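You operate a simulated robot arm through the tools that you are given. There is no shell and no other tool. Be economical: measure what you need, move in short steps, check, and stop when the job is done.

You are at the controls of a simulated robot arm. One attempt, no reset.

Task
Put two scoops of ice and the red cup in the deep white tray and shut the ice box.
Fine: cup upright, no ice dropped; scoop back; the trays stay where they are. Set down upright: red cup.

Only the result counts: the job must be done as asked and must still hold three seconds after the hand-in. Knocking over, shifting, dropping, spilling or breaking anything else fails it.

Robot
A 7-joint arm with a fingered hand on a trunk, on a base that drives. Base frame: it is fixed to the floor where the robot stands at the start and does not move with it; the origin is under the middle of the robot, x ahead of it, y to its left, z up; the surface under the hand at the start is at about z = 800. Lengths are in mm, angles in rad, forces in N, time in s.
Its first joint turns from -2.897 to 2.897 rad. Places, roughly: ice box lid [800, 200, 900]; inside of the deep white tray [600, -200, 800]. Payload 3.7 kg.
The tool frame sits at the grasp point between the pads (the TCP): z along the fingers, y along the line on which they close. The tips reach 25 mm beyond it. The gripper opens to 88 mm. The gripper's body begins 29 mm behind the TCP. The gripper is a hand of 5 fingers: y runs from the thumb to the fingers, the wrist lies at [-13, -106, -174] in the tool frame.
Orientation is that of the tool frame in the base frame, as a unit quaternion [x, y, z, w]. With the fingers straight down and the wrist toward the robot, the tool's x, y and z point along [0, 1, 0], [1, 0, 0] and [0, 0, -1] of the base frame.

Tools
- The arm moves only by the tool step_arm. Its argument "deltas" is a list of rows, each an object (a shift or turn left out is 0) with "angular": the turn, a rotation vector about the tool's x, y, z in units of 4 degrees (1.0 is 4 degrees), a list of three; "dp": the shift along the tool's x, y, z in units of 30 mm (1.0 is 30 mm), a list of three. In form: [{"angular": [ax, ay, az], "dp": [x, y, z]}, ...]. A call has 1 to 10 rows; each row shifts and turns the commanded pose from where the row before left it, along the tool's axes as they then stand. A call with a number of a shift or a turn outside -1 to 1 is refused whole. A row lasts 0.2 s, in which the tool goes at most 50 mm and 0.15 rad; a call with a longer step from one row to the next is refused whole. A pose out of reach is approached as far as the arm can. The call stops where the force on the tool passes 50 N (or 10 N more than at its start, if that is more) or the arm is blocked; 0.2 s more then pass. In this call time passes only in rows, and 0.2 s behind the last. The reply holds the time, the measured pose of the TCP, the force on the tool along the base axes, the opening and the grip force, in the units named above and with some noise, with the torque about the TCP (base axes, N m) and any sound that the robot's microphone picked up.
- Cameras (640 x 400 px; columns grow to the right, rows downward): "scene" is now at [178.9, 182.1, 1297.3]; the picture's right is [-0.47, -0.88, 0.00], its down [-0.44, 0.23, -0.87] and it looks along [0.76, -0.41, -0.50] (base axes); focal length 214 px, centre (320, 200). "wrist" rides on the gripper at [59, -79, -105] in the tool frame; the picture's right is [-0.73, 0.32, -0.61], its down [-0.62, -0.68, 0.38] and it looks along [-0.29, 0.66, 0.70] (tool axes); focal length 234 px, centre (320, 200). There is no depth. A picture from a camera that has moved, and an enlarged one, comes with that camera's place and axes in the base frame and with its lens.
- get_image(camera): a new picture of that camera. The clock stands still meanwhile.
- drive_base(legs): drives the robot by 1 to 6 legs, each [ahead, left, turn to the left] in mm, mm and rad, along the robot's own axes; the way and the turn of a leg run together, so that a leg with both is an arc; at most 1500 mm and 3.142 rad a leg. The arm and the cameras ride along, it lands a little off, and it stops where it bumps. It gives what a move gives.
- finger_targets(index, middle, ring, little, thumb_bend, thumb_turn): sets how far each is bent, from 0 (flat) to 1 (curled in); at 0.3 the hand is open as for a grip, at 0.7 the pads meet at the TCP. One left out holds its place. A second passes; each finger stops where it meets its share of the squeeze, and holds until it gets a number again. It is the only way to open and close the hand. It gives what a move gives, with no picture; readings hold the bend of each and the force on index, middle, ring, little, thumb and palm. thumb_turn goes from beside the hand (0) to across from the fingers (1), as for a grip.
- turn_head(pan, tilt): turns the head with the scene camera to pan (to the left, within 2.094 rad either way) and tilt (down, from -0.506 to 1.204), counted from straight ahead of the robot. It gives what a move gives.
- inspect(camera, box): a new picture of the part [left, top, right, bottom] of that camera's present view, enlarged. The clock stands still meanwhile.
- close_job(): hands the job in; it is judged then, once.

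Work in short steps. Places have to be worked out from the pictures, the camera data and where the tool is seen: move nearer, look again, correct. Check each grasp and each placing, and mend what went wrong. You have 120 turns and 82 pictures in all, those below and enlarged ones among them. Open the gripper and draw the arm clear of the work before you hand the job in, unless the task says otherwise.

The tools are called after ">>>" as a command line: name --argument value ..., lists and objects as JSON in quotes. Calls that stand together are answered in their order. step_arm: Moves the arm, as the interface text tells. Its arguments: {"type":"object","properties":{"deltas":{"type":"array","items":{"type":"object","properties":{"angular":{"type":"array","items":{"type":"number"}},"dp":{"type":"array","items":{"type":"number"}}}}}},"required":["deltas"]} The other tools are called the same way: finger_targets (index, middle, ring, little, thumb_bend, thumb_turn) moves the fingers one by one; drive_base (legs) drives the base; turn_head (pan, tilt) turns the head that bears the scene camera; get_image (camera) takes a picture; inspect (camera, box) takes an enlarged picture of a part of a camera's view; close_job () hands the job in.

At the start:

```text
time_s: 0.0
eef_pos: [636.2, 142.6, 1315.2]
tool_rot: [0.708, 0.707, 0.001, 0.0]
ft_force: [0.2, -0.3, -0.6]
ft_torque: [-0.03, -0.02, -0.01]
finger_gap: 87.7
grip_force: 0.0
shape: jaw
bend: [0.3, 0.3, 0.3, 0.3, 0.3, 0.98]
finger forces: [0.0, 0.0, 0.0, 0.1, 0.0, 0.0]
robot x, y, heading: [1.9, 0.8, 0.0]
head pan, tilt: [-0.489, 0.524]
```

scene: 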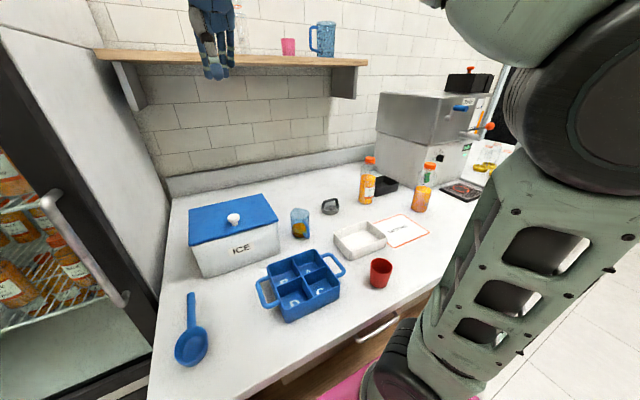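
wrist: 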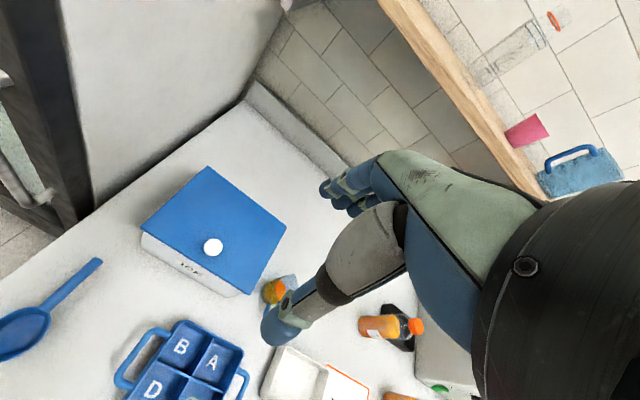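

I'll enlarge the work area first to identify the objects.

>>> inspect --camera "scene" --box '[280, 180, 440, 300]'

>>> inspect --camera "scene" --box '[160, 180, 320, 380]'

```text
3.33 times, centred on (360, 240) of scene
camera zoom: at [178.9, 182.1, 1297.3], right [-0.47, -0.88, 0.0], down [-0.44, 0.23, -0.87], along [0.76, -0.41, -0.5], focal length 715 px, centre (187, 67)
```

zoom: 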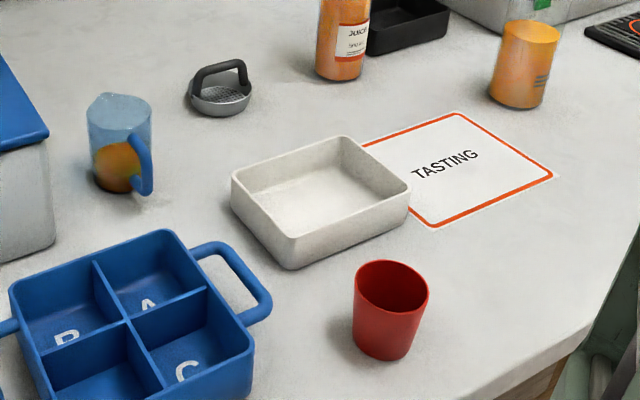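

```text
2.00 times, centred on (240, 280) of scene
camera zoom: at [178.9, 182.1, 1297.3], right [-0.47, -0.88, 0.0], down [-0.44, 0.23, -0.87], along [0.76, -0.41, -0.5], focal length 429 px, centre (480, 40)
```

zoom: 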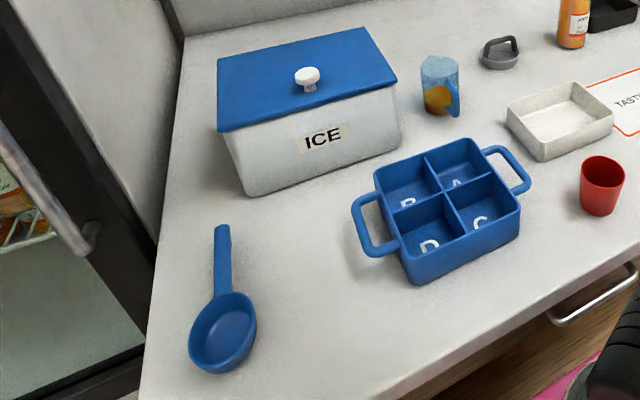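

The lid has a central knob, so it probably lifts off. I'm moving the hand above it to look closer.

>>> step_arm --deltas '[{"dp": [0.1, 0.9, 1]}, {"dp": [0.1, 0.9, 1]}, {"dp": [0.1, 0.9, 1]}, {"dp": [0.1, 0.9, 1]}, {"dp": [0.1, 0.9, 1]}, {"dp": [0.1, 0.9, 1]}]'

>>> get_image --camera "wrist"

>>> inspect --camera "scene" --box '[160, 120, 320, 280]'

```text
time_s: 1.4
eef_pos: [798.5, 161.9, 1133.6]
tool_rot: [0.707, 0.707, 0.0, 0.001]
ft_force: [-0.6, -0.3, -0.2]
ft_torque: [-0.01, -0.03, 0.01]
finger_gap: 87.6
grip_force: 0.0
shape: jaw
bend: [0.3, 0.3, 0.3, 0.3, 0.3, 0.98]
finger forces: [0.0, 0.1, 0.1, 0.0, 0.0, 0.0]
robot x, y, heading: [-3.1, 0.6, -0.003]
head pan, tilt: [-0.489, 0.524]
```

```text
77 pictures are left
camera wrist: at [718.5, 219.2, 1238.0], right [0.32, -0.73, 0.61], down [-0.68, -0.62, -0.38], along [0.66, -0.29, -0.7], focal length 234 px, centre (320, 200)
```

wrist: 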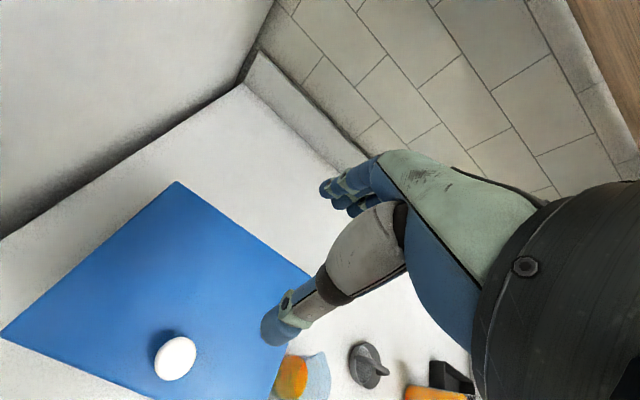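

```text
2.50 times, centred on (240, 200) of scene
camera zoom: at [178.6, 182.1, 1297.4], right [-0.47, -0.88, 0.0], down [-0.44, 0.23, -0.87], along [0.76, -0.41, -0.5], focal length 536 px, centre (520, 200)
```

zoom: 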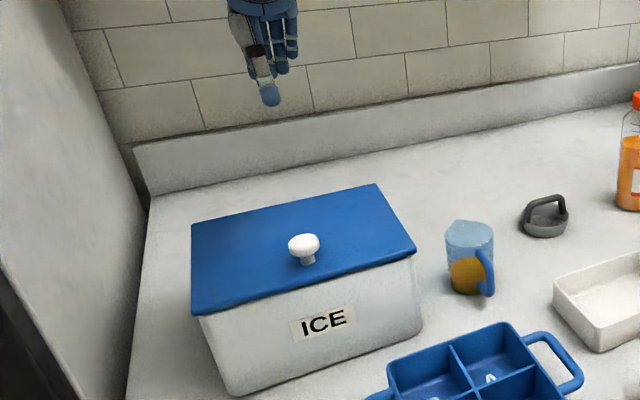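

Triangulating from both views puts the knob near (720, 164, 957), close to the lid's front edge, so the lid is probably hinged at the back (x≈872). I'm turning the hand 90° so it pinches along y and the knob can pivot in the pinch.

>>> step_arm --deltas '[{"angular": [0, 0, -1]}, {"angular": [0, 0, -1]}, {"angular": [0, 0, -1]}, {"angular": [0, 0, -1]}, {"angular": [0, 0, -1]}, {"angular": [0, 0, -1]}, {"angular": [0, 0, -1]}, {"angular": [0, 0, -1]}, {"angular": [0, 0, -1]}, {"angular": [0, 0, -1]}]'

>>> step_arm --deltas '[{"angular": [0, 0, -1]}, {"angular": [0, 0, -1]}, {"angular": [0, 0, -1]}, {"angular": [0, 0, -1]}, {"angular": [0, 0, -1]}, {"angular": [0, 0, -1]}, {"angular": [0, 0, -1]}, {"angular": [0, 0, -1]}, {"angular": [0, 0, -1]}, {"angular": [0, 0, -1]}]'

>>> step_arm --deltas '[{"angular": [0, 0, -1]}, {"angular": [0, 0, -1]}, {"angular": [0, 0, -0.5]}, {"dp": [0.87, 0, 0.8]}, {"dp": [0.87, 0, 0.8]}, {"dp": [0.87, 0, 0.8]}]'

>>> get_image --camera "wrist"

>>> inspect --camera "scene" --box '[160, 120, 320, 280]'

```text
time_s: 3.6
eef_pos: [797.5, 161.0, 1133.8]
tool_rot: [0.422, 0.907, 0.0, 0.0]
ft_force: [-0.5, -1.3, 0.4]
ft_torque: [-0.02, 0.01, -0.01]
finger_gap: 87.6
grip_force: 0.1
shape: jaw
bend: [0.3, 0.3, 0.3, 0.3, 0.3, 0.98]
finger forces: [0.0, 0.0, 0.1, 0.0, 0.1, 0.1]
robot x, y, heading: [-0.8, 0.2, 0.001]
head pan, tilt: [-0.489, 0.524]
```

```text
time_s: 5.8
eef_pos: [797.3, 159.2, 1135.5]
tool_rot: [0.086, 0.996, 0.0, 0.0]
ft_force: [-0.4, 0.1, 0.4]
ft_torque: [-0.02, 0.02, -0.02]
finger_gap: 87.8
grip_force: 0.1
shape: jaw
bend: [0.3, 0.3, 0.3, 0.3, 0.3, 0.98]
finger forces: [0.0, 0.1, 0.0, 0.0, 0.0, 0.0]
robot x, y, heading: [-1.6, -2.7, 0.001]
head pan, tilt: [-0.489, 0.524]
```

```text
time_s: 7.2
eef_pos: [719.2, 159.0, 1062.8]
tool_rot: [0.0, 1.0, 0.0, 0.0]
ft_force: [0.9, 0.0, -0.4]
ft_torque: [-0.03, 0.0, 0.01]
finger_gap: 87.6
grip_force: 0.1
shape: jaw
bend: [0.3, 0.3, 0.3, 0.3, 0.3, 0.98]
finger forces: [0.0, 0.1, 0.1, 0.1, 0.1, 0.0]
robot x, y, heading: [-2.2, 1.6, 0.001]
head pan, tilt: [-0.489, 0.524]
```

```text
75 pictures are left
camera wrist: at [658.7, 80.5, 1167.2], right [0.73, 0.32, 0.61], down [0.62, -0.68, -0.38], along [0.29, 0.66, -0.7], focal length 234 px, centre (320, 200)
```

wrist: 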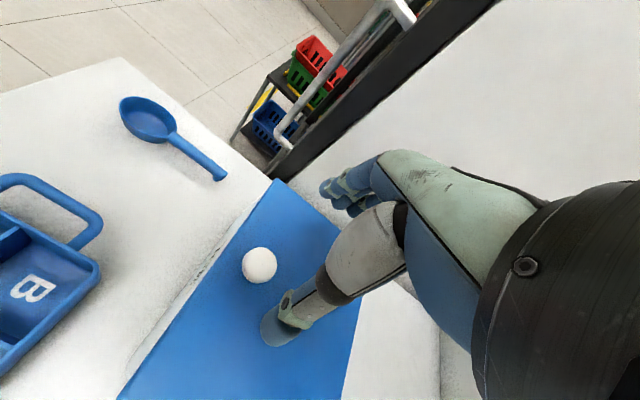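

```text
2.50 times, centred on (240, 200) of scene
camera zoom: at [179.2, 182.1, 1297.3], right [-0.47, -0.88, 0.0], down [-0.44, 0.23, -0.87], along [0.76, -0.41, -0.5], focal length 536 px, centre (520, 200)
```

zoom: 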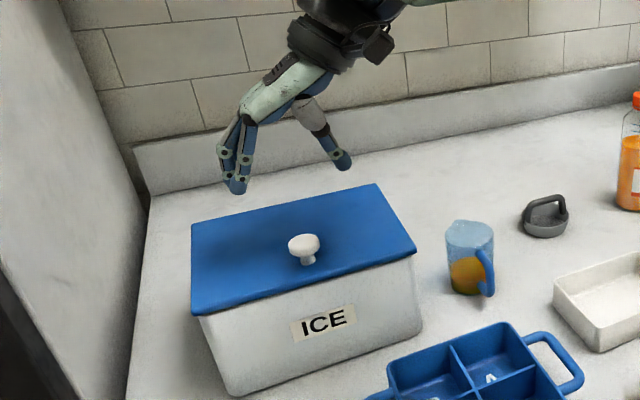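

The wrist view confirms the knob at about (719, 165). I'm descending so the fingertips stop just above the lid.

>>> step_arm --deltas '[{"dp": [0, 0.17, 0.8]}, {"dp": [0, 0, 0.8]}, {"dp": [0, 0, 0.8]}, {"dp": [0, 0, 0.8]}]'

>>> get_image --camera "wrist"

>>> inspect --camera "scene" --box '[190, 150, 290, 250]'

```text
time_s: 8.2
eef_pos: [719.3, 165.8, 967.8]
tool_rot: [0.0, 1.0, 0.0, 0.0]
ft_force: [-0.3, 0.0, 0.7]
ft_torque: [-0.04, -0.01, 0.02]
finger_gap: 87.7
grip_force: 0.1
shape: jaw
bend: [0.3, 0.3, 0.3, 0.3, 0.3, 0.98]
finger forces: [0.0, 0.0, 0.0, 0.1, 0.0, 0.0]
robot x, y, heading: [-2.1, -1.3, -0.003]
head pan, tilt: [-0.489, 0.524]
```

```text
73 pictures are left
camera wrist: at [659.8, 87.9, 1072.6], right [0.73, 0.32, 0.61], down [0.62, -0.68, -0.38], along [0.29, 0.66, -0.7], focal length 234 px, centre (320, 200)
```

wrist: 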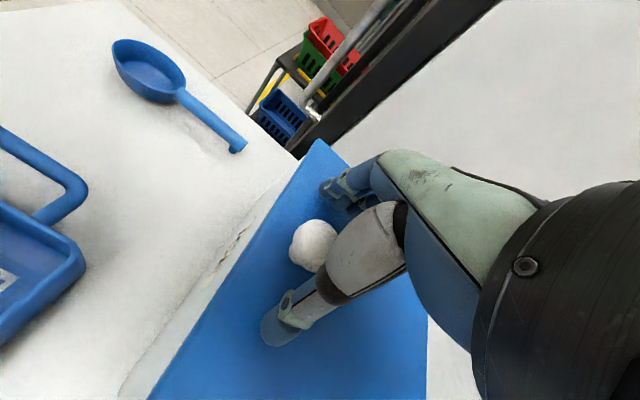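

```text
4.00 times, centred on (240, 200) of scene
camera zoom: at [178.9, 182.1, 1297.3], right [-0.47, -0.88, 0.0], down [-0.44, 0.23, -0.87], along [0.76, -0.41, -0.5], focal length 858 px, centre (640, 200)
```

zoom: 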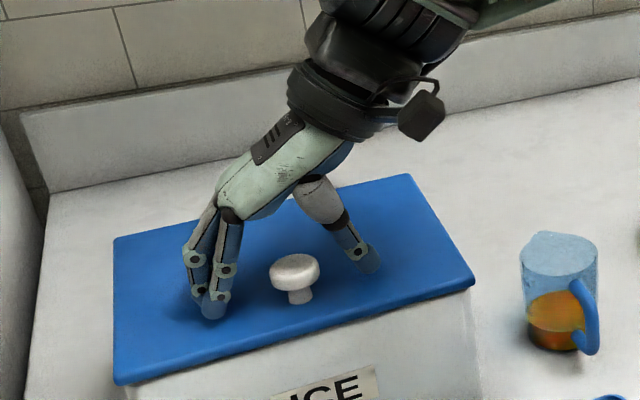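

The knob is centred between thumb and fingers, so I'll close the hand on it.

>>> finger_targets --index 0.7 --middle 0.7 --ring 0.7 --little 0.7 --thumb_bend 0.7

>>> inspect --camera "scene" --box '[190, 150, 290, 250]'

```text
time_s: 9.2
eef_pos: [719.6, 166.1, 967.0]
tool_rot: [0.001, 1.0, -0.001, 0.0]
ft_force: [-0.6, -5.5, -0.8]
ft_torque: [-0.05, -0.01, -0.01]
finger_gap: 17.2
grip_force: 5.8
shape: fingers
bend: [0.64, 0.7, 0.7, 0.7, 0.61, 0.97]
finger forces: [4.0, 0.2, 0.0, 0.1, 8.9, 0.1]
robot x, y, heading: [-0.7, -3.6, 0.002]
head pan, tilt: [-0.489, 0.524]
```

```text
4.00 times, centred on (240, 200) of scene
camera zoom: at [179.0, 181.9, 1297.3], right [-0.47, -0.88, 0.0], down [-0.44, 0.23, -0.87], along [0.76, -0.41, -0.5], focal length 858 px, centre (640, 200)
```

zoom: 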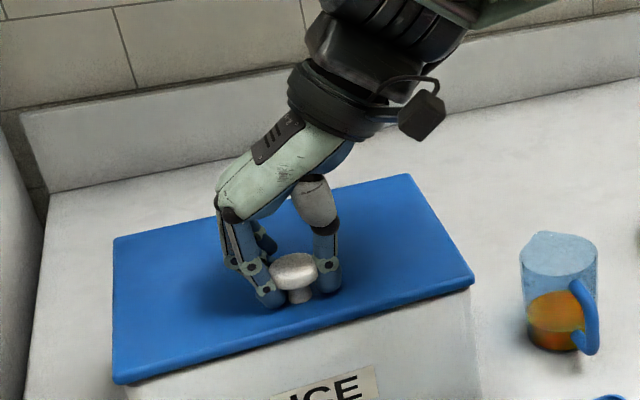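

Only the index finger and thumb touch, and they're on the rear edge of the knob. I'll reopen, shift about 9 mm toward the front and grip again.

>>> finger_targets --index 0.4 --middle 0.4 --ring 0.4 --little 0.4 --thumb_bend 0.4

>>> step_arm --deltas '[{"dp": [0.3, -0.03, 0.1]}]'

>>> finger_targets --index 0.75 --middle 0.75 --ring 0.6 --little 0.6 --thumb_bend 0.75

>>> inspect --camera "scene" --box '[190, 150, 290, 250]'

```text
time_s: 10.2
eef_pos: [720.0, 167.4, 968.1]
tool_rot: [0.0, 1.0, -0.001, -0.001]
ft_force: [-0.7, 0.2, -0.5]
ft_torque: [-0.01, 0.01, -0.01]
finger_gap: 63.4
grip_force: 0.0
shape: fingers
bend: [0.4, 0.4, 0.4, 0.4, 0.4, 0.97]
finger forces: [0.0, 0.0, 0.0, 0.0, 0.0, 0.0]
robot x, y, heading: [-0.2, -2.9, -0.0]
head pan, tilt: [-0.489, 0.524]
```

```text
time_s: 10.6
eef_pos: [709.9, 165.0, 966.0]
tool_rot: [0.0, 1.0, 0.0, 0.0]
ft_force: [1.7, -0.5, 8.9]
ft_torque: [0.39, -0.14, -0.06]
finger_gap: 63.1
grip_force: 4.7
shape: fingers
bend: [0.4, 0.38, 0.4, 0.4, 0.4, 0.97]
finger forces: [0.0, 9.1, 0.0, 0.1, 0.1, 0.0]
robot x, y, heading: [0.1, -1.7, 0.001]
head pan, tilt: [-0.489, 0.524]
```

```text
time_s: 11.6
eef_pos: [707.8, 163.1, 965.6]
tool_rot: [0.0, 1.0, 0.001, 0.001]
ft_force: [-4.3, 6.5, 25.2]
ft_torque: [1.45, -0.29, 0.04]
finger_gap: 0.0
grip_force: 21.4
shape: fingers
bend: [0.74, 0.4, 0.6, 0.6, 0.71, 0.96]
finger forces: [6.4, 31.2, 0.0, 0.0, 5.2, 0.0]
robot x, y, heading: [1.1, 1.1, 0.005]
head pan, tilt: [-0.489, 0.524]
```

```text
4.00 times, centred on (240, 200) of scene
camera zoom: at [178.0, 182.1, 1297.5], right [-0.47, -0.88, 0.0], down [-0.44, 0.23, -0.87], along [0.77, -0.41, -0.5], focal length 858 px, centre (640, 200)
```

zoom: 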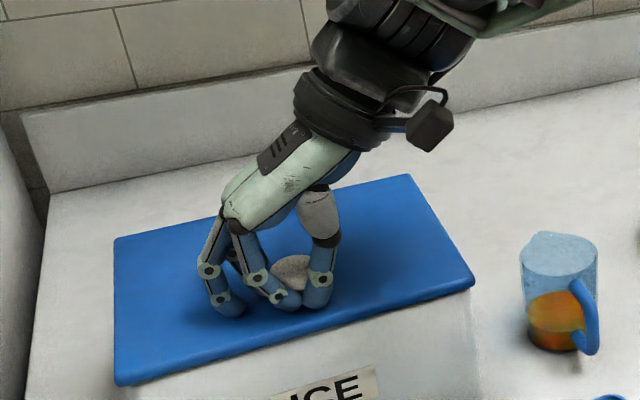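

The first grip was actually on the knob's stem (gap 17) and was good; I overshot, and the middle finger presses on the lid. I'll open, lift slightly, go back and grip the stem again with index and thumb.

>>> finger_targets --index 0.4 --middle 0.3 --ring 0.3 --little 0.3 --thumb_bend 0.4

>>> step_arm --deltas '[{"dp": [0, 0, -0.2]}, {"dp": [-0.33, 0.05, 0.1]}]'

>>> finger_targets --index 0.7 --middle 0.7 --thumb_bend 0.7

>>> inspect --camera "scene" --box '[190, 150, 290, 250]'

```text
time_s: 12.6
eef_pos: [710.2, 164.8, 964.9]
tool_rot: [0.0, 1.0, 0.0, 0.001]
ft_force: [-0.9, -5.8, 20.2]
ft_torque: [0.17, 0.2, 0.09]
finger_gap: 40.6
grip_force: 10.2
shape: fingers
bend: [0.56, 0.3, 0.3, 0.3, 0.4, 0.97]
finger forces: [20.2, 0.0, 0.1, 0.1, 0.0, 0.0]
robot x, y, heading: [-0.7, -1.0, 0.004]
head pan, tilt: [-0.489, 0.524]
```

```text
time_s: 13.2
eef_pos: [719.5, 165.6, 965.1]
tool_rot: [0.001, 1.0, 0.001, -0.001]
ft_force: [-0.3, 0.4, -0.3]
ft_torque: [-0.02, 0.01, 0.03]
finger_gap: 62.8
grip_force: 0.0
shape: fingers
bend: [0.4, 0.3, 0.3, 0.3, 0.4, 0.97]
finger forces: [0.1, 0.0, 0.0, 0.0, 0.1, 0.0]
robot x, y, heading: [0.7, 4.0, 0.001]
head pan, tilt: [-0.489, 0.524]
```

```text
time_s: 14.2
eef_pos: [720.6, 165.4, 967.4]
tool_rot: [0.0, 1.0, -0.001, 0.0]
ft_force: [0.0, -5.1, -1.9]
ft_torque: [-0.03, -0.01, 0.04]
finger_gap: 16.8
grip_force: 6.0
shape: fingers
bend: [0.64, 0.7, 0.3, 0.3, 0.61, 0.97]
finger forces: [4.1, 0.3, 0.1, 0.1, 8.6, 0.0]
robot x, y, heading: [-0.8, 0.7, 0.001]
head pan, tilt: [-0.489, 0.524]
```

```text
4.00 times, centred on (240, 200) of scene
camera zoom: at [179.0, 181.9, 1297.3], right [-0.47, -0.88, 0.0], down [-0.44, 0.23, -0.87], along [0.76, -0.41, -0.5], focal length 858 px, centre (640, 200)
```

zoom: 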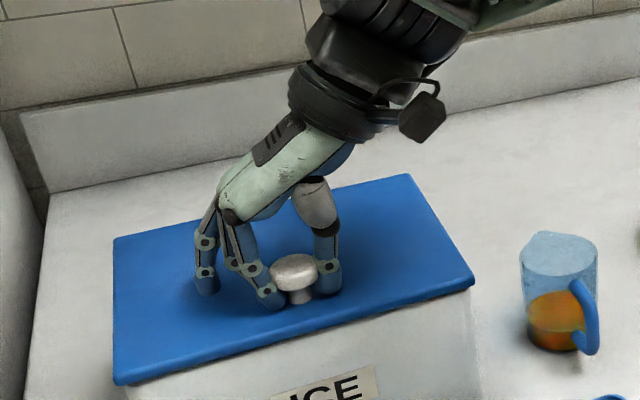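

The stem is held. I'll squeeze a little more and try a small opening arc about the assumed rear hinge.

>>> finger_targets --index 0.8 --middle 0.7 --thumb_bend 0.8

>>> step_arm --deltas '[{"angular": [0, 1, 0], "dp": [-0.083, 0, -0.354]}, {"angular": [0, 1, 0], "dp": [-0.083, 0, -0.354]}, {"angular": [0, 1, 0], "dp": [-0.083, 0, -0.354]}]'

>>> inspect --camera "scene" --box '[160, 120, 320, 280]'

```text
time_s: 15.2
eef_pos: [720.0, 165.4, 967.5]
tool_rot: [0.0, 1.0, 0.0, 0.0]
ft_force: [-0.4, -9.7, 0.1]
ft_torque: [-0.45, 0.04, 0.1]
finger_gap: 10.6
grip_force: 23.2
shape: fingers
bend: [0.75, 0.7, 0.3, 0.3, 0.65, 0.97]
finger forces: [14.6, 0.4, 0.0, 0.0, 30.8, 0.0]
robot x, y, heading: [0.5, -2.3, 0.003]
head pan, tilt: [-0.489, 0.524]
```

```text
time_s: 16.0
eef_pos: [730.1, 165.2, 998.3]
tool_rot: [0.0, 0.995, 0.0, -0.104]
ft_force: [3.2, -9.5, -1.7]
ft_torque: [-0.38, -0.02, 0.17]
finger_gap: 10.3
grip_force: 22.5
shape: fingers
bend: [0.75, 0.7, 0.3, 0.3, 0.65, 0.97]
finger forces: [13.8, 1.0, 0.0, 0.0, 29.3, 0.1]
robot x, y, heading: [1.1, -1.4, 0.002]
head pan, tilt: [-0.489, 0.524]
```

```text
2.50 times, centred on (240, 200) of scene
camera zoom: at [179.2, 181.8, 1297.3], right [-0.47, -0.88, 0.0], down [-0.44, 0.23, -0.87], along [0.76, -0.41, -0.5], focal length 536 px, centre (520, 200)
```

zoom: 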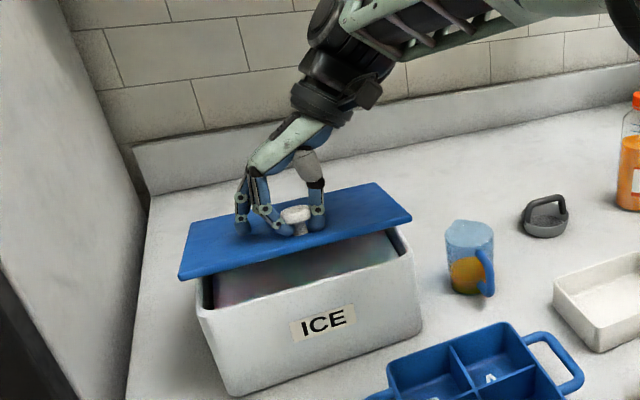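

It opens smoothly with almost no force, so the hinge guess looks right. I'm continuing the arc.

>>> step_arm --deltas '[{"angular": [0, 1, 0], "dp": [-0.083, 0, -0.354]}, {"angular": [0, 1, 0], "dp": [-0.083, 0, -0.354]}, {"angular": [0, 1, 0], "dp": [-0.083, 0, -0.354]}, {"angular": [0, 1, 0], "dp": [-0.083, 0, -0.354]}, {"angular": [0, 1, 0], "dp": [-0.083, 0, -0.354]}, {"angular": [0, 1, 0], "dp": [-0.083, 0, -0.354]}]'

>>> inspect --camera "scene" --box '[160, 80, 320, 280]'

```text
time_s: 17.4
eef_pos: [770.3, 166.0, 1051.7]
tool_rot: [-0.001, 0.951, 0.0, -0.31]
ft_force: [4.9, -4.8, -5.6]
ft_torque: [-0.28, -0.09, 0.24]
finger_gap: 10.1
grip_force: 20.6
shape: fingers
bend: [0.75, 0.69, 0.3, 0.3, 0.66, 0.98]
finger forces: [13.5, 2.3, 0.0, 0.0, 26.8, 0.0]
robot x, y, heading: [-0.3, 0.4, 0.001]
head pan, tilt: [-0.489, 0.524]
```

```text
2.00 times, centred on (240, 180) of scene
camera zoom: at [179.3, 182.0, 1297.3], right [-0.47, -0.88, 0.0], down [-0.44, 0.23, -0.87], along [0.76, -0.41, -0.5], focal length 429 px, centre (480, 240)
```

zoom: 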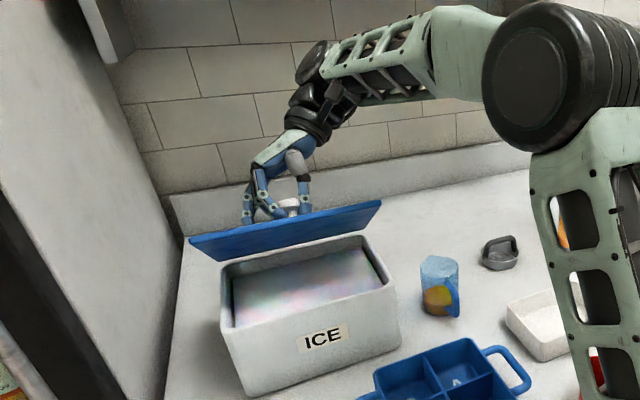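

The ice surface is now visible inside and the force is still low. I'll keep opening.

>>> step_arm --deltas '[{"angular": [0, 1, 0], "dp": [-0.083, 0, -0.354]}, {"angular": [0, 1, 0], "dp": [-0.083, 0, -0.354]}, {"angular": [0, 1, 0], "dp": [-0.083, 0, -0.354]}, {"angular": [0, 1, 0], "dp": [-0.083, 0, -0.354]}, {"angular": [0, 1, 0], "dp": [-0.083, 0, -0.354]}, {"angular": [0, 1, 0], "dp": [-0.083, 0, -0.354]}, {"angular": [0, 1, 0], "dp": [-0.083, 0, -0.354]}]'

>>> get_image --camera "scene"

```text
time_s: 19.0
eef_pos: [833.5, 165.9, 1087.0]
tool_rot: [-0.001, 0.847, 0.0, -0.531]
ft_force: [2.9, -7.6, -10.8]
ft_torque: [-0.16, -0.18, 0.34]
finger_gap: 9.4
grip_force: 21.4
shape: fingers
bend: [0.75, 0.68, 0.3, 0.3, 0.66, 0.99]
finger forces: [12.0, 3.3, 0.0, 0.0, 27.5, 0.0]
robot x, y, heading: [0.1, -1.4, 0.001]
head pan, tilt: [-0.489, 0.524]
```

```text
66 pictures are left
camera scene: at [179.4, 182.0, 1297.3], right [-0.47, -0.88, 0.0], down [-0.44, 0.23, -0.87], along [0.76, -0.41, -0.5], focal length 214 px, centre (320, 200)
```

scene: 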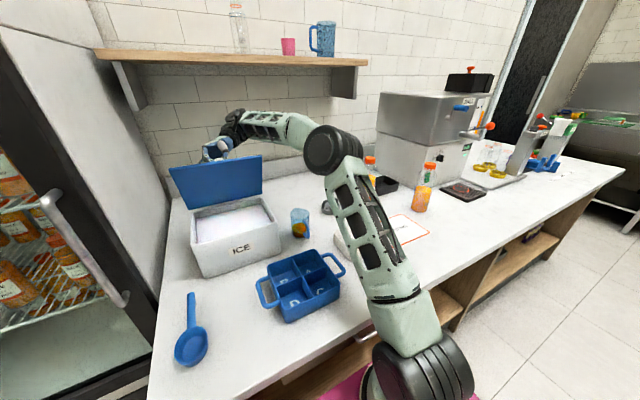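

It's hinged and about 64° open. I'm continuing past vertical with a slight radial correction for the small pull.

>>> step_arm --deltas '[{"angular": [0, 1, 0], "dp": [-0.12, 0, -0.354]}, {"angular": [0, 1, 0], "dp": [-0.12, 0, -0.354]}, {"angular": [0, 1, 0], "dp": [-0.12, 0, -0.354]}, {"angular": [0, 1, 0], "dp": [-0.1, 0, -0.354]}, {"angular": [0, 1, 0], "dp": [-0.1, 0, -0.354]}, {"angular": [0, 1, 0], "dp": [-0.1, 0, -0.354]}, {"angular": [0, 1, 0], "dp": [-0.1, 0, -0.354]}]'

>>> inspect --camera "scene" --box '[140, 80, 340, 280]'

```text
time_s: 20.6
eef_pos: [907.3, 165.9, 1091.0]
tool_rot: [-0.002, -0.698, 0.0, 0.716]
ft_force: [-0.1, -3.4, -11.4]
ft_torque: [0.06, -0.24, 0.06]
finger_gap: 5.6
grip_force: 19.3
shape: fingers
bend: [0.75, 0.67, 0.3, 0.3, 0.67, 0.98]
finger forces: [9.2, 10.8, 0.1, 0.0, 18.8, 0.0]
robot x, y, heading: [-1.7, -4.3, 0.002]
head pan, tilt: [-0.489, 0.524]
```

```text
2.00 times, centred on (240, 180) of scene
camera zoom: at [176.3, 181.2, 1298.0], right [-0.47, -0.88, 0.0], down [-0.44, 0.23, -0.87], along [0.77, -0.41, -0.5], focal length 429 px, centre (480, 240)
```

zoom: 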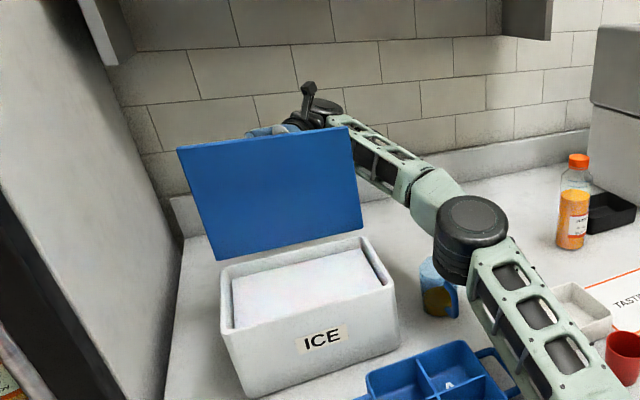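

The lid is about vertical. I'll push it a few degrees further back until it meets its stop.

>>> step_arm --deltas '[{"angular": [0, 1, 0], "dp": [-0.2, 0, -0.4]}, {"angular": [0, 1, 0], "dp": [-0.2, 0, -0.4]}, {"angular": [0, 1, 0], "dp": [-0.15, 0, -0.4]}, {"angular": [0, 1, 0], "dp": [-0.1, 0, -0.4]}]'

>>> get_image --camera "scene"

```text
time_s: 21.8
eef_pos: [943.7, 86.8, 1069.4]
tool_rot: [-0.029, -0.585, -0.041, 0.81]
ft_force: [0.7, -0.4, 0.8]
ft_torque: [0.01, -0.02, 0.0]
finger_gap: 0.0
grip_force: 0.0
shape: fingers
bend: [0.76, 0.7, 0.25, 0.3, 0.73, 0.96]
finger forces: [0.0, 0.1, 0.1, 0.0, 0.0, 0.0]
robot x, y, heading: [-2.3, -43.1, -0.051]
head pan, tilt: [-0.489, 0.524]
stopped in row 4: the arm was blocked; the commanded pose is now the measured one
```

```text
64 pictures are left
camera scene: at [149.1, 133.6, 1308.4], right [-0.51, -0.86, -0.01], down [-0.4, 0.25, -0.88], along [0.76, -0.44, -0.48], focal length 214 px, centre (320, 200)
```

scene: 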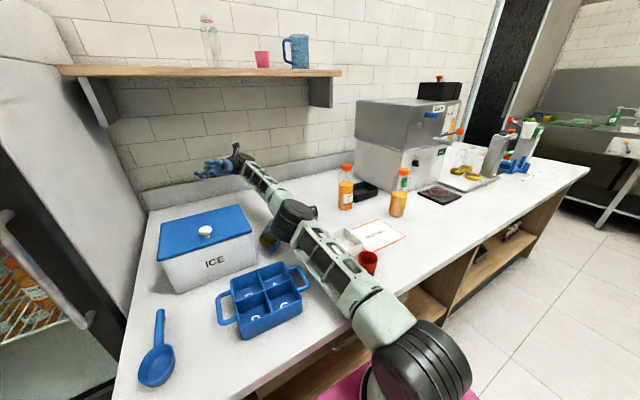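

The lid slipped out and fell shut, and the robot was pushed when the arm blocked. I'll check closely whether the arm touches anything before moving.

>>> inspect --camera "scene" --box '[200, 140, 420, 300]'

```text
2.50 times, centred on (310, 220) of scene
camera zoom: at [149.1, 133.6, 1308.4], right [-0.51, -0.86, -0.01], down [-0.4, 0.25, -0.88], along [0.76, -0.44, -0.48], focal length 536 px, centre (345, 150)
```

zoom: 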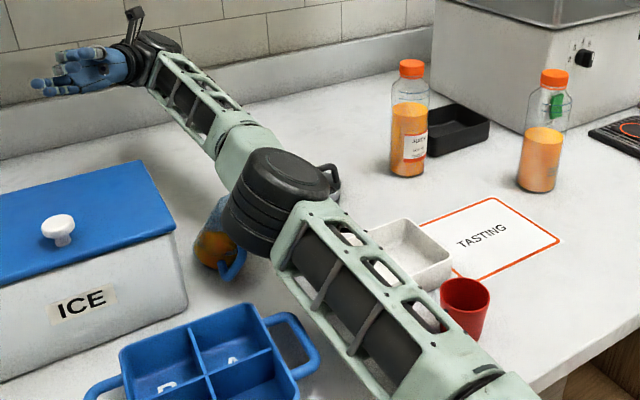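

The elbow seems to lean on the blue measuring cup. I'm backing out along the incoming path and rising to lift the elbow.

>>> step_arm --deltas '[{"angular": [0, -1, 0], "dp": [0.5, 0, 0.3]}, {"angular": [0, -1, 0], "dp": [0.7, 0, 0.4]}, {"angular": [0, -1, 0], "dp": [0.7, 0, 0.4]}, {"angular": [0, -1, 0], "dp": [0.7, 0, 0.4]}, {"angular": [0, -1, 0], "dp": [0.5, 0, 0.5]}, {"angular": [0, -1, 0], "dp": [0.5, 0, 0.5]}]'

>>> get_image --camera "scene"

```text
time_s: 23.4
eef_pos: [902.9, 106.4, 1117.1]
tool_rot: [-0.02, -0.671, -0.017, 0.741]
ft_force: [-0.5, 0.1, 0.7]
ft_torque: [-0.01, -0.01, 0.01]
finger_gap: 0.0
grip_force: 0.1
shape: fingers
bend: [0.76, 0.7, 0.25, 0.3, 0.73, 0.96]
finger forces: [0.1, 0.1, 0.1, 0.1, 0.1, 0.0]
out of reach, approached as far as the arm can: row 1, 2, 3, 4, 5
robot x, y, heading: [-15.8, -32.7, -0.04]
head pan, tilt: [-0.489, 0.524]
stopped in row 6: the arm was blocked; the commanded pose is now the measured one
```

```text
62 pictures are left
camera scene: at [163.5, 146.4, 1298.6], right [-0.5, -0.87, 0.0], down [-0.42, 0.25, -0.87], along [0.75, -0.44, -0.49], focal length 214 px, centre (320, 200)
```

scene: 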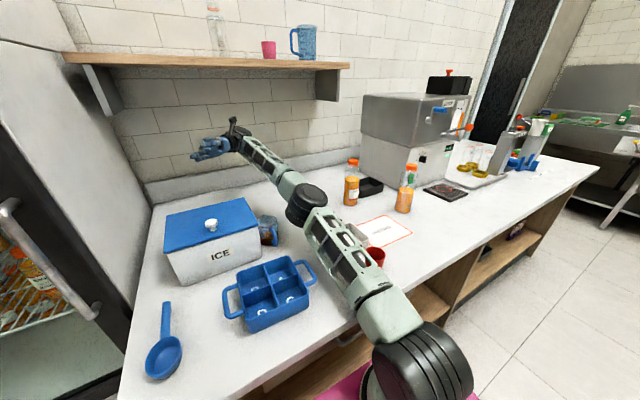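

The elbow has lifted off. I'll keep retracting toward the robot and rotating the hand back.

>>> step_arm --deltas '[{"angular": [0, -1, 0], "dp": [0.3, 0, 0.7]}, {"angular": [0, -1, 0], "dp": [0.3, 0, 0.7]}, {"angular": [0, -1, 0], "dp": [0.3, 0, 0.7]}, {"angular": [0, -1, 0], "dp": [0.5, 0, 0.6]}, {"angular": [0, -1, 0], "dp": [0.5, 0, 0.6]}, {"angular": [0, -1, 0], "dp": [0.7, 0, 0.2]}, {"angular": [0, -1, 0], "dp": [0.7, 0, 0.2]}, {"angular": [0, -1, 0], "dp": [0.8, 0, 0]}, {"angular": [0, -1, 0], "dp": [0.8, 0, 0]}]'

>>> get_image --camera "scene"

```text
time_s: 25.4
eef_pos: [777.1, 110.5, 1238.7]
tool_rot: [0.023, 0.862, 0.013, -0.506]
ft_force: [0.4, -0.9, -0.1]
ft_torque: [0.01, 0.05, 0.02]
finger_gap: 0.0
grip_force: 0.1
shape: fingers
bend: [0.76, 0.7, 0.25, 0.3, 0.73, 0.96]
finger forces: [0.0, 0.1, 0.1, 0.0, 0.0, 0.0]
robot x, y, heading: [-8.6, -28.3, -0.033]
head pan, tilt: [-0.489, 0.524]
```

```text
61 pictures are left
camera scene: at [176.6, 144.0, 1297.3], right [-0.5, -0.87, 0.0], down [-0.43, 0.25, -0.87], along [0.75, -0.43, -0.5], focal length 214 px, centre (320, 200)
```

scene: 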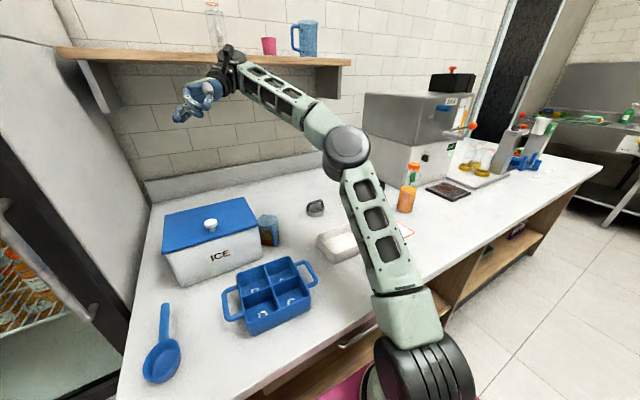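

The blue cup seems to have been shifted toward the ice box. I'll look at it closely.

>>> inspect --camera "scene" --box '[220, 180, 380, 280]'

```text
4.00 times, centred on (300, 230) of scene
camera zoom: at [176.6, 144.0, 1297.3], right [-0.5, -0.87, 0.0], down [-0.43, 0.25, -0.87], along [0.75, -0.43, -0.5], focal length 858 px, centre (400, 80)
```

zoom: 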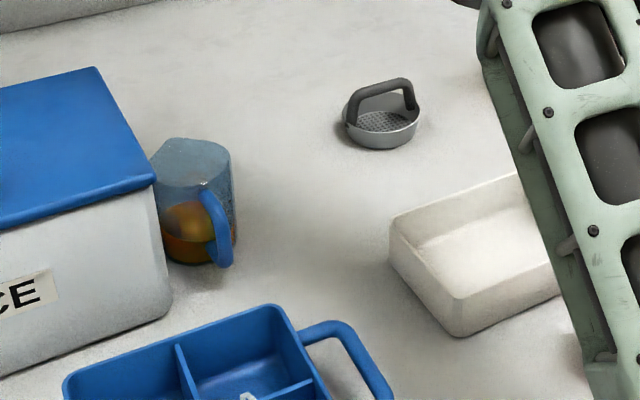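

The blue cup is upright but was pushed about 57 mm toward the box; I'll put it back later. Next time I'll start with the hand tilted the other way and the base further left. First I'm rotating the hand back.

>>> step_arm --deltas '[{"angular": [0, -1, 0]}, {"angular": [0, -1, 0]}, {"angular": [0, -1, 0]}, {"angular": [0, -1, 0]}, {"angular": [0, -1, 0]}, {"angular": [0, -1, 0]}, {"angular": [0, -1, 0]}, {"angular": [0, -1, 0]}, {"angular": [0, -1, 0]}, {"angular": [0, -1, 0]}]'

>>> step_arm --deltas '[{"angular": [0, -1, 0], "dp": [0.8, 0, 0]}, {"angular": [0, -1, 0], "dp": [0.8, 0, 0]}, {"angular": [0, -1, 0], "dp": [0.8, 0, 0]}, {"angular": [0, -1, 0], "dp": [0.6, 0, 0]}, {"angular": [0, -1, 0]}, {"angular": [0, -1, 0]}, {"angular": [0, -1, 0]}, {"angular": [0, -1, 0]}, {"angular": [0, -1, 0]}, {"angular": [0, -1, 0]}]'

>>> drive_base --legs '[[0, 140, 0.033], [50, 0, 0]]'

>>> get_image --camera "scene"

```text
time_s: 27.6
eef_pos: [775.9, 111.7, 1240.1]
tool_rot: [0.026, 0.983, 0.004, -0.18]
ft_force: [-0.4, 0.0, 0.5]
ft_torque: [-0.01, -0.01, -0.02]
finger_gap: 0.2
grip_force: 0.1
shape: fingers
bend: [0.76, 0.7, 0.25, 0.3, 0.73, 0.96]
finger forces: [0.1, 0.0, 0.0, 0.0, 0.1, 0.0]
robot x, y, heading: [-9.6, -30.9, -0.034]
head pan, tilt: [-0.489, 0.524]
```

```text
time_s: 29.8
eef_pos: [688.5, 115.9, 1264.9]
tool_rot: [0.026, 0.986, -0.006, 0.167]
ft_force: [0.2, 0.2, 0.2]
ft_torque: [0.02, 0.01, 0.01]
finger_gap: 0.0
grip_force: 0.0
shape: fingers
bend: [0.76, 0.7, 0.25, 0.3, 0.73, 0.96]
finger forces: [0.0, 0.0, 0.0, 0.0, 0.0, 0.0]
robot x, y, heading: [-8.0, -31.6, -0.035]
head pan, tilt: [-0.489, 0.524]
```

```text
time_s: 31.6
eef_pos: [731.0, 282.4, 1266.6]
tool_rot: [0.008, 0.985, -0.004, 0.17]
ft_force: [0.0, 0.1, 0.5]
ft_torque: [0.0, 0.01, -0.03]
finger_gap: 0.1
grip_force: 0.1
shape: fingers
bend: [0.76, 0.7, 0.25, 0.3, 0.73, 0.96]
finger forces: [0.2, 0.0, 0.1, 0.1, 0.1, 0.0]
robot x, y, heading: [43.9, 104.7, -0.002]
head pan, tilt: [-0.489, 0.524]
```

```text
59 pictures are left
camera scene: at [219.1, 290.5, 1298.0], right [-0.47, -0.88, 0.0], down [-0.44, 0.23, -0.87], along [0.77, -0.41, -0.5], focal length 214 px, centre (320, 200)
```

scene: 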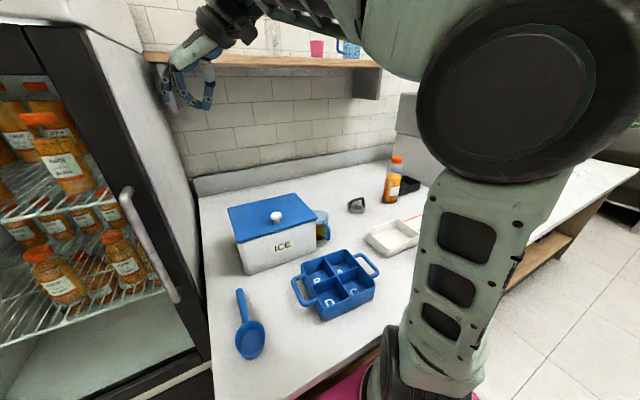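

The base is well placed and the knob is unchanged at about (717, 162). I'm tilting the hand to about -44°, opening index and thumb, and moving over the knob.

>>> finger_targets --index 0.4 --middle 0.3 --ring 0.3 --little 0.3 --thumb_bend 0.4

>>> step_arm --deltas '[{"angular": [0, -1, -0.1], "dp": [0.8, -0.65, 0.5]}, {"angular": [0, -1, -0.1], "dp": [0.8, -0.65, 0.5]}, {"angular": [0, -1, 0], "dp": [0.9, -0.65, 0.5]}, {"angular": [0, -1, 0], "dp": [0.9, -0.65, 0.5]}, {"angular": [0, -1, 0], "dp": [0.9, -0.65, 0.5]}, {"angular": [0, -1, 0], "dp": [0.9, -0.65, 0.5]}]'

```text
time_s: 32.6
eef_pos: [730.9, 282.6, 1267.2]
tool_rot: [0.008, 0.985, -0.005, 0.17]
ft_force: [0.0, 1.2, -0.4]
ft_torque: [0.04, -0.02, -0.02]
finger_gap: 63.1
grip_force: 0.2
shape: fingers
bend: [0.4, 0.3, 0.3, 0.3, 0.4, 0.97]
finger forces: [0.0, 0.1, 0.1, 0.0, 0.1, 0.0]
robot x, y, heading: [45.7, 107.4, -0.003]
head pan, tilt: [-0.489, 0.524]
```

```text
time_s: 34.0
eef_pos: [642.6, 163.2, 1111.0]
tool_rot: [0.001, 0.93, -0.006, 0.369]
ft_force: [-0.1, -0.7, 0.3]
ft_torque: [0.01, -0.02, -0.01]
finger_gap: 63.0
grip_force: 0.1
shape: fingers
bend: [0.4, 0.3, 0.3, 0.3, 0.4, 0.97]
finger forces: [0.0, 0.0, 0.0, 0.0, 0.0, 0.0]
robot x, y, heading: [44.2, 107.8, 0.0]
head pan, tilt: [-0.489, 0.524]
```

Now I align laterally and approach along the tool axis, stopping about 20 mm short to check.

>>> step_arm --deltas '[{"dp": [0.95, 0.05, 0.4]}, {"dp": [0.95, 0, 0.9]}, {"dp": [0, 0, 1]}, {"dp": [0, 0, 1]}, {"dp": [0, 0, 1]}]'

>>> inspect --camera "scene" --box '[210, 160, 330, 260]'

>>> get_image --camera "wrist"

```text
time_s: 35.2
eef_pos: [688.3, 158.9, 980.0]
tool_rot: [0.001, 0.929, -0.005, 0.371]
ft_force: [-0.1, -0.7, 0.6]
ft_torque: [0.01, -0.01, 0.05]
finger_gap: 63.1
grip_force: 0.1
shape: fingers
bend: [0.4, 0.3, 0.3, 0.3, 0.4, 0.97]
finger forces: [0.0, 0.0, 0.1, 0.0, 0.1, 0.0]
robot x, y, heading: [43.4, 108.8, -0.003]
head pan, tilt: [-0.489, 0.524]
```

```text
4.00 times, centred on (270, 210) of scene
camera zoom: at [218.4, 286.1, 1298.3], right [-0.47, -0.88, 0.0], down [-0.44, 0.24, -0.87], along [0.77, -0.41, -0.5], focal length 858 px, centre (520, 160)
```

zoom: 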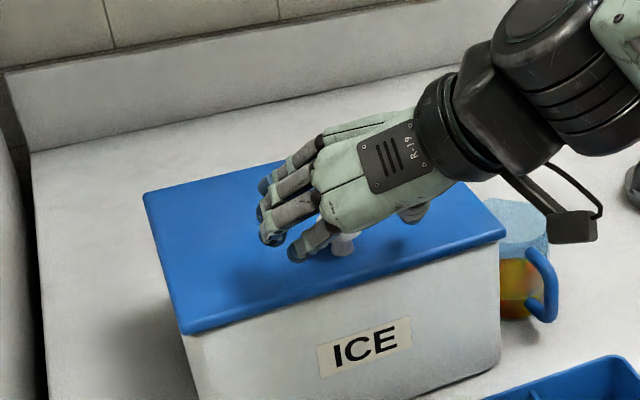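

```text
57 pictures are left
camera wrist: at [572.0, 81.2, 1016.4], right [0.11, 0.33, 0.94], down [0.71, -0.68, 0.16], along [0.69, 0.65, -0.31], focal length 234 px, centre (320, 200)
```

wrist: 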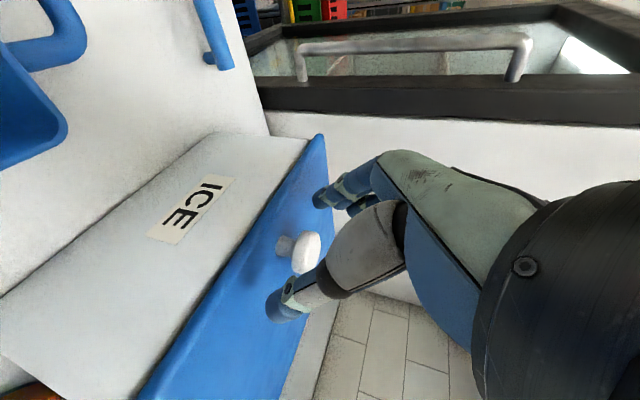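

Alignment looks right; the knob head is at about (719, 165, 959). I advance the last 24 mm and grip.

>>> step_arm --deltas '[{"dp": [0, 0.2, 0.4]}, {"dp": [0, 0, 0.42]}]'

>>> finger_targets --index 0.7 --middle 0.6 --thumb_bend 0.7

>>> inspect --camera "scene" --box '[230, 180, 310, 250]'

>>> inspect --camera "wrist" --box '[220, 150, 420, 350]'

```text
time_s: 35.8
eef_pos: [704.8, 165.6, 962.2]
tool_rot: [0.001, 0.929, -0.005, 0.371]
ft_force: [0.1, -0.7, 0.6]
ft_torque: [0.04, -0.02, 0.06]
finger_gap: 63.3
grip_force: 0.4
shape: fingers
bend: [0.4, 0.3, 0.3, 0.3, 0.4, 0.97]
finger forces: [0.3, 0.0, 0.0, 0.0, 0.0, 0.0]
robot x, y, heading: [44.4, 106.8, 0.003]
head pan, tilt: [-0.489, 0.524]
```

```text
time_s: 36.8
eef_pos: [705.1, 166.8, 961.5]
tool_rot: [0.001, 0.929, -0.005, 0.371]
ft_force: [-0.7, -4.7, 10.2]
ft_torque: [0.01, -0.14, -0.05]
finger_gap: 8.9
grip_force: 8.9
shape: fingers
bend: [0.68, 0.6, 0.3, 0.3, 0.64, 0.97]
finger forces: [8.0, 0.0, 0.0, 0.0, 10.8, 0.1]
robot x, y, heading: [42.2, 110.2, -0.0]
head pan, tilt: [-0.489, 0.524]
```

```text
5.71 times, centred on (270, 215) of scene
camera zoom: at [218.4, 288.2, 1298.3], right [-0.47, -0.88, 0.0], down [-0.44, 0.24, -0.87], along [0.77, -0.41, -0.5], focal length 1226 px, centre (606, 114)
```

zoom: 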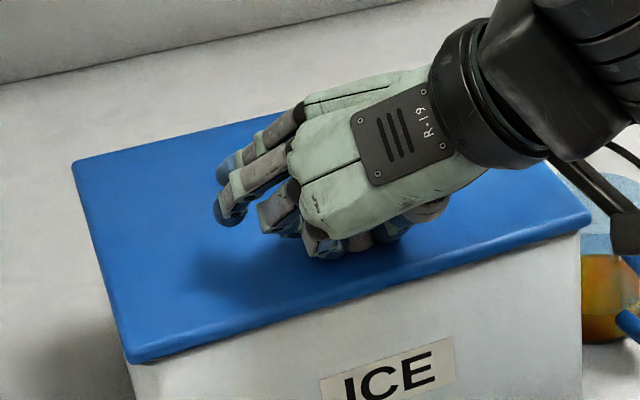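

```text
2.00 times, centred on (320, 250) of wrist
camera zoom: at [588.5, 89.9, 998.3], right [0.11, 0.33, 0.94], down [0.71, -0.68, 0.16], along [0.69, 0.65, -0.31], focal length 468 px, centre (320, 100)
```

zoom: 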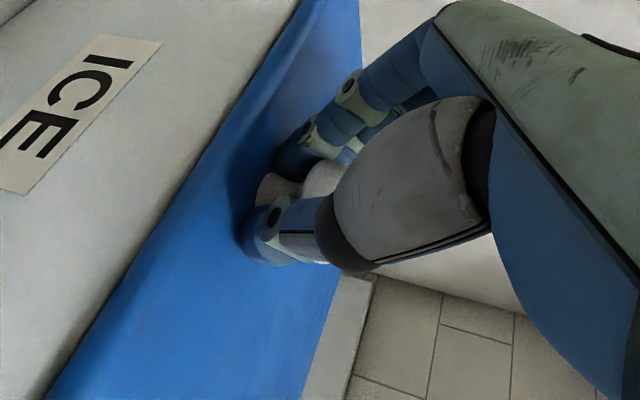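

The stem is pinched. I squeeze harder and begin the opening arc with hand and lid rotating together.

>>> finger_targets --index 0.8 --middle 0.65 --thumb_bend 0.8

>>> step_arm --deltas '[{"angular": [0, 1, 0], "dp": [-0.321, 0, -0.231]}, {"angular": [0, 1, 0], "dp": [-0.321, 0, -0.231]}, {"angular": [0, 1, 0], "dp": [-0.321, 0, -0.231]}, {"angular": [0, 1, 0], "dp": [-0.321, 0, -0.231]}]'

>>> inspect --camera "scene" --box '[200, 120, 340, 280]'

```text
time_s: 37.8
eef_pos: [703.8, 167.3, 962.7]
tool_rot: [0.001, 0.929, -0.006, 0.371]
ft_force: [-5.5, -4.3, 0.6]
ft_torque: [-0.14, 0.05, -0.05]
finger_gap: 4.6
grip_force: 16.8
shape: fingers
bend: [0.77, 0.65, 0.3, 0.3, 0.65, 0.98]
finger forces: [11.6, 0.5, 0.0, 0.0, 22.1, 0.0]
robot x, y, heading: [46.3, 106.1, -0.007]
head pan, tilt: [-0.489, 0.524]
```

```text
time_s: 38.8
eef_pos: [717.6, 170.6, 1007.5]
tool_rot: [0.001, 0.971, -0.007, 0.238]
ft_force: [-1.0, -10.1, 0.3]
ft_torque: [-0.32, -0.06, -0.09]
finger_gap: 2.6
grip_force: 12.4
shape: fingers
bend: [0.79, 0.65, 0.3, 0.3, 0.65, 0.99]
finger forces: [5.2, 0.1, 0.0, 0.1, 19.1, 0.0]
robot x, y, heading: [46.5, 102.5, -0.007]
head pan, tilt: [-0.489, 0.524]
```

```text
2.50 times, centred on (270, 200) of scene
camera zoom: at [218.1, 291.9, 1297.8], right [-0.47, -0.88, 0.0], down [-0.44, 0.23, -0.87], along [0.77, -0.41, -0.5], focal length 536 px, centre (445, 200)
```

zoom: 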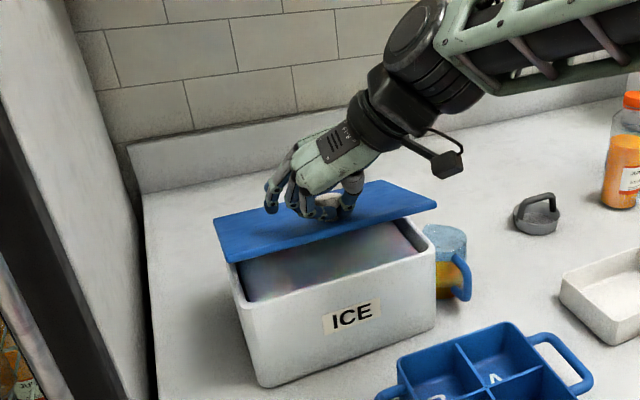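

It's opening, but the index force is fading because the hand sits a few mm too far left. I re-centre in y, firm the index and continue.

>>> step_arm --deltas '[{"dp": [0, -0.15, 0]}]'

>>> finger_targets --index 0.88 --middle 0.75 --thumb_bend 0.8

>>> step_arm --deltas '[{"angular": [0, 1, 0], "dp": [-0.321, 0, -0.231]}, {"angular": [0, 1, 0], "dp": [-0.321, 0, -0.231]}, {"angular": [0, 1, 0], "dp": [-0.321, 0, -0.231]}, {"angular": [0, 1, 0], "dp": [-0.321, 0, -0.231]}, {"angular": [0, 1, 0], "dp": [-0.321, 0, -0.231]}]'

>>> inspect --camera "scene" --box '[200, 120, 340, 280]'

```text
time_s: 39.2
eef_pos: [717.3, 166.7, 1009.3]
tool_rot: [0.001, 0.971, -0.007, 0.238]
ft_force: [1.7, -6.6, -0.6]
ft_torque: [-0.16, -0.05, -0.03]
finger_gap: 0.0
grip_force: 10.5
shape: fingers
bend: [0.79, 0.63, 0.3, 0.3, 0.67, 0.99]
finger forces: [5.0, 1.3, 0.1, 0.0, 14.4, 0.0]
robot x, y, heading: [43.9, 109.3, 0.0]
head pan, tilt: [-0.489, 0.524]
```

```text
time_s: 40.2
eef_pos: [717.7, 166.9, 1009.0]
tool_rot: [0.001, 0.971, -0.006, 0.239]
ft_force: [-0.8, -1.0, -0.2]
ft_torque: [-0.24, 0.07, 0.05]
finger_gap: 11.4
grip_force: 12.2
shape: fingers
bend: [0.87, 0.64, 0.3, 0.3, 0.68, 0.99]
finger forces: [0.0, 10.4, 0.1, 0.0, 14.6, 0.0]
robot x, y, heading: [45.6, 106.0, -0.002]
head pan, tilt: [-0.489, 0.524]
```

```text
time_s: 41.4
eef_pos: [752.7, 165.0, 1055.4]
tool_rot: [0.002, 0.998, -0.006, 0.065]
ft_force: [-3.7, -1.7, 1.5]
ft_torque: [-0.18, 0.06, 0.16]
finger_gap: 11.6
grip_force: 13.2
shape: fingers
bend: [0.87, 0.64, 0.3, 0.3, 0.71, 0.98]
finger forces: [0.1, 8.7, 0.0, 0.1, 18.2, 0.1]
robot x, y, heading: [44.5, 105.4, -0.004]
head pan, tilt: [-0.489, 0.524]
```

```text
2.50 times, centred on (270, 200) of scene
camera zoom: at [220.6, 290.7, 1297.6], right [-0.47, -0.88, 0.0], down [-0.44, 0.23, -0.87], along [0.77, -0.41, -0.5], focal length 536 px, centre (445, 200)
```

zoom: 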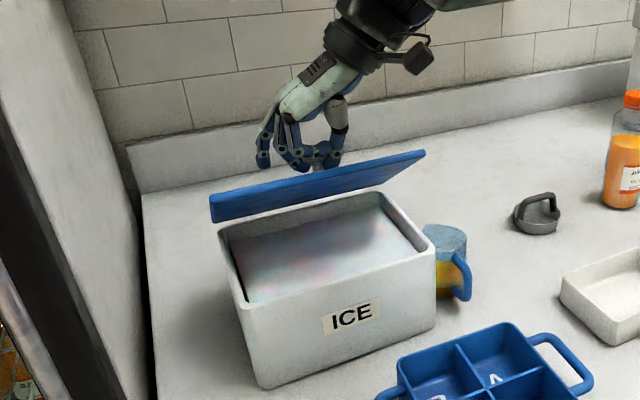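

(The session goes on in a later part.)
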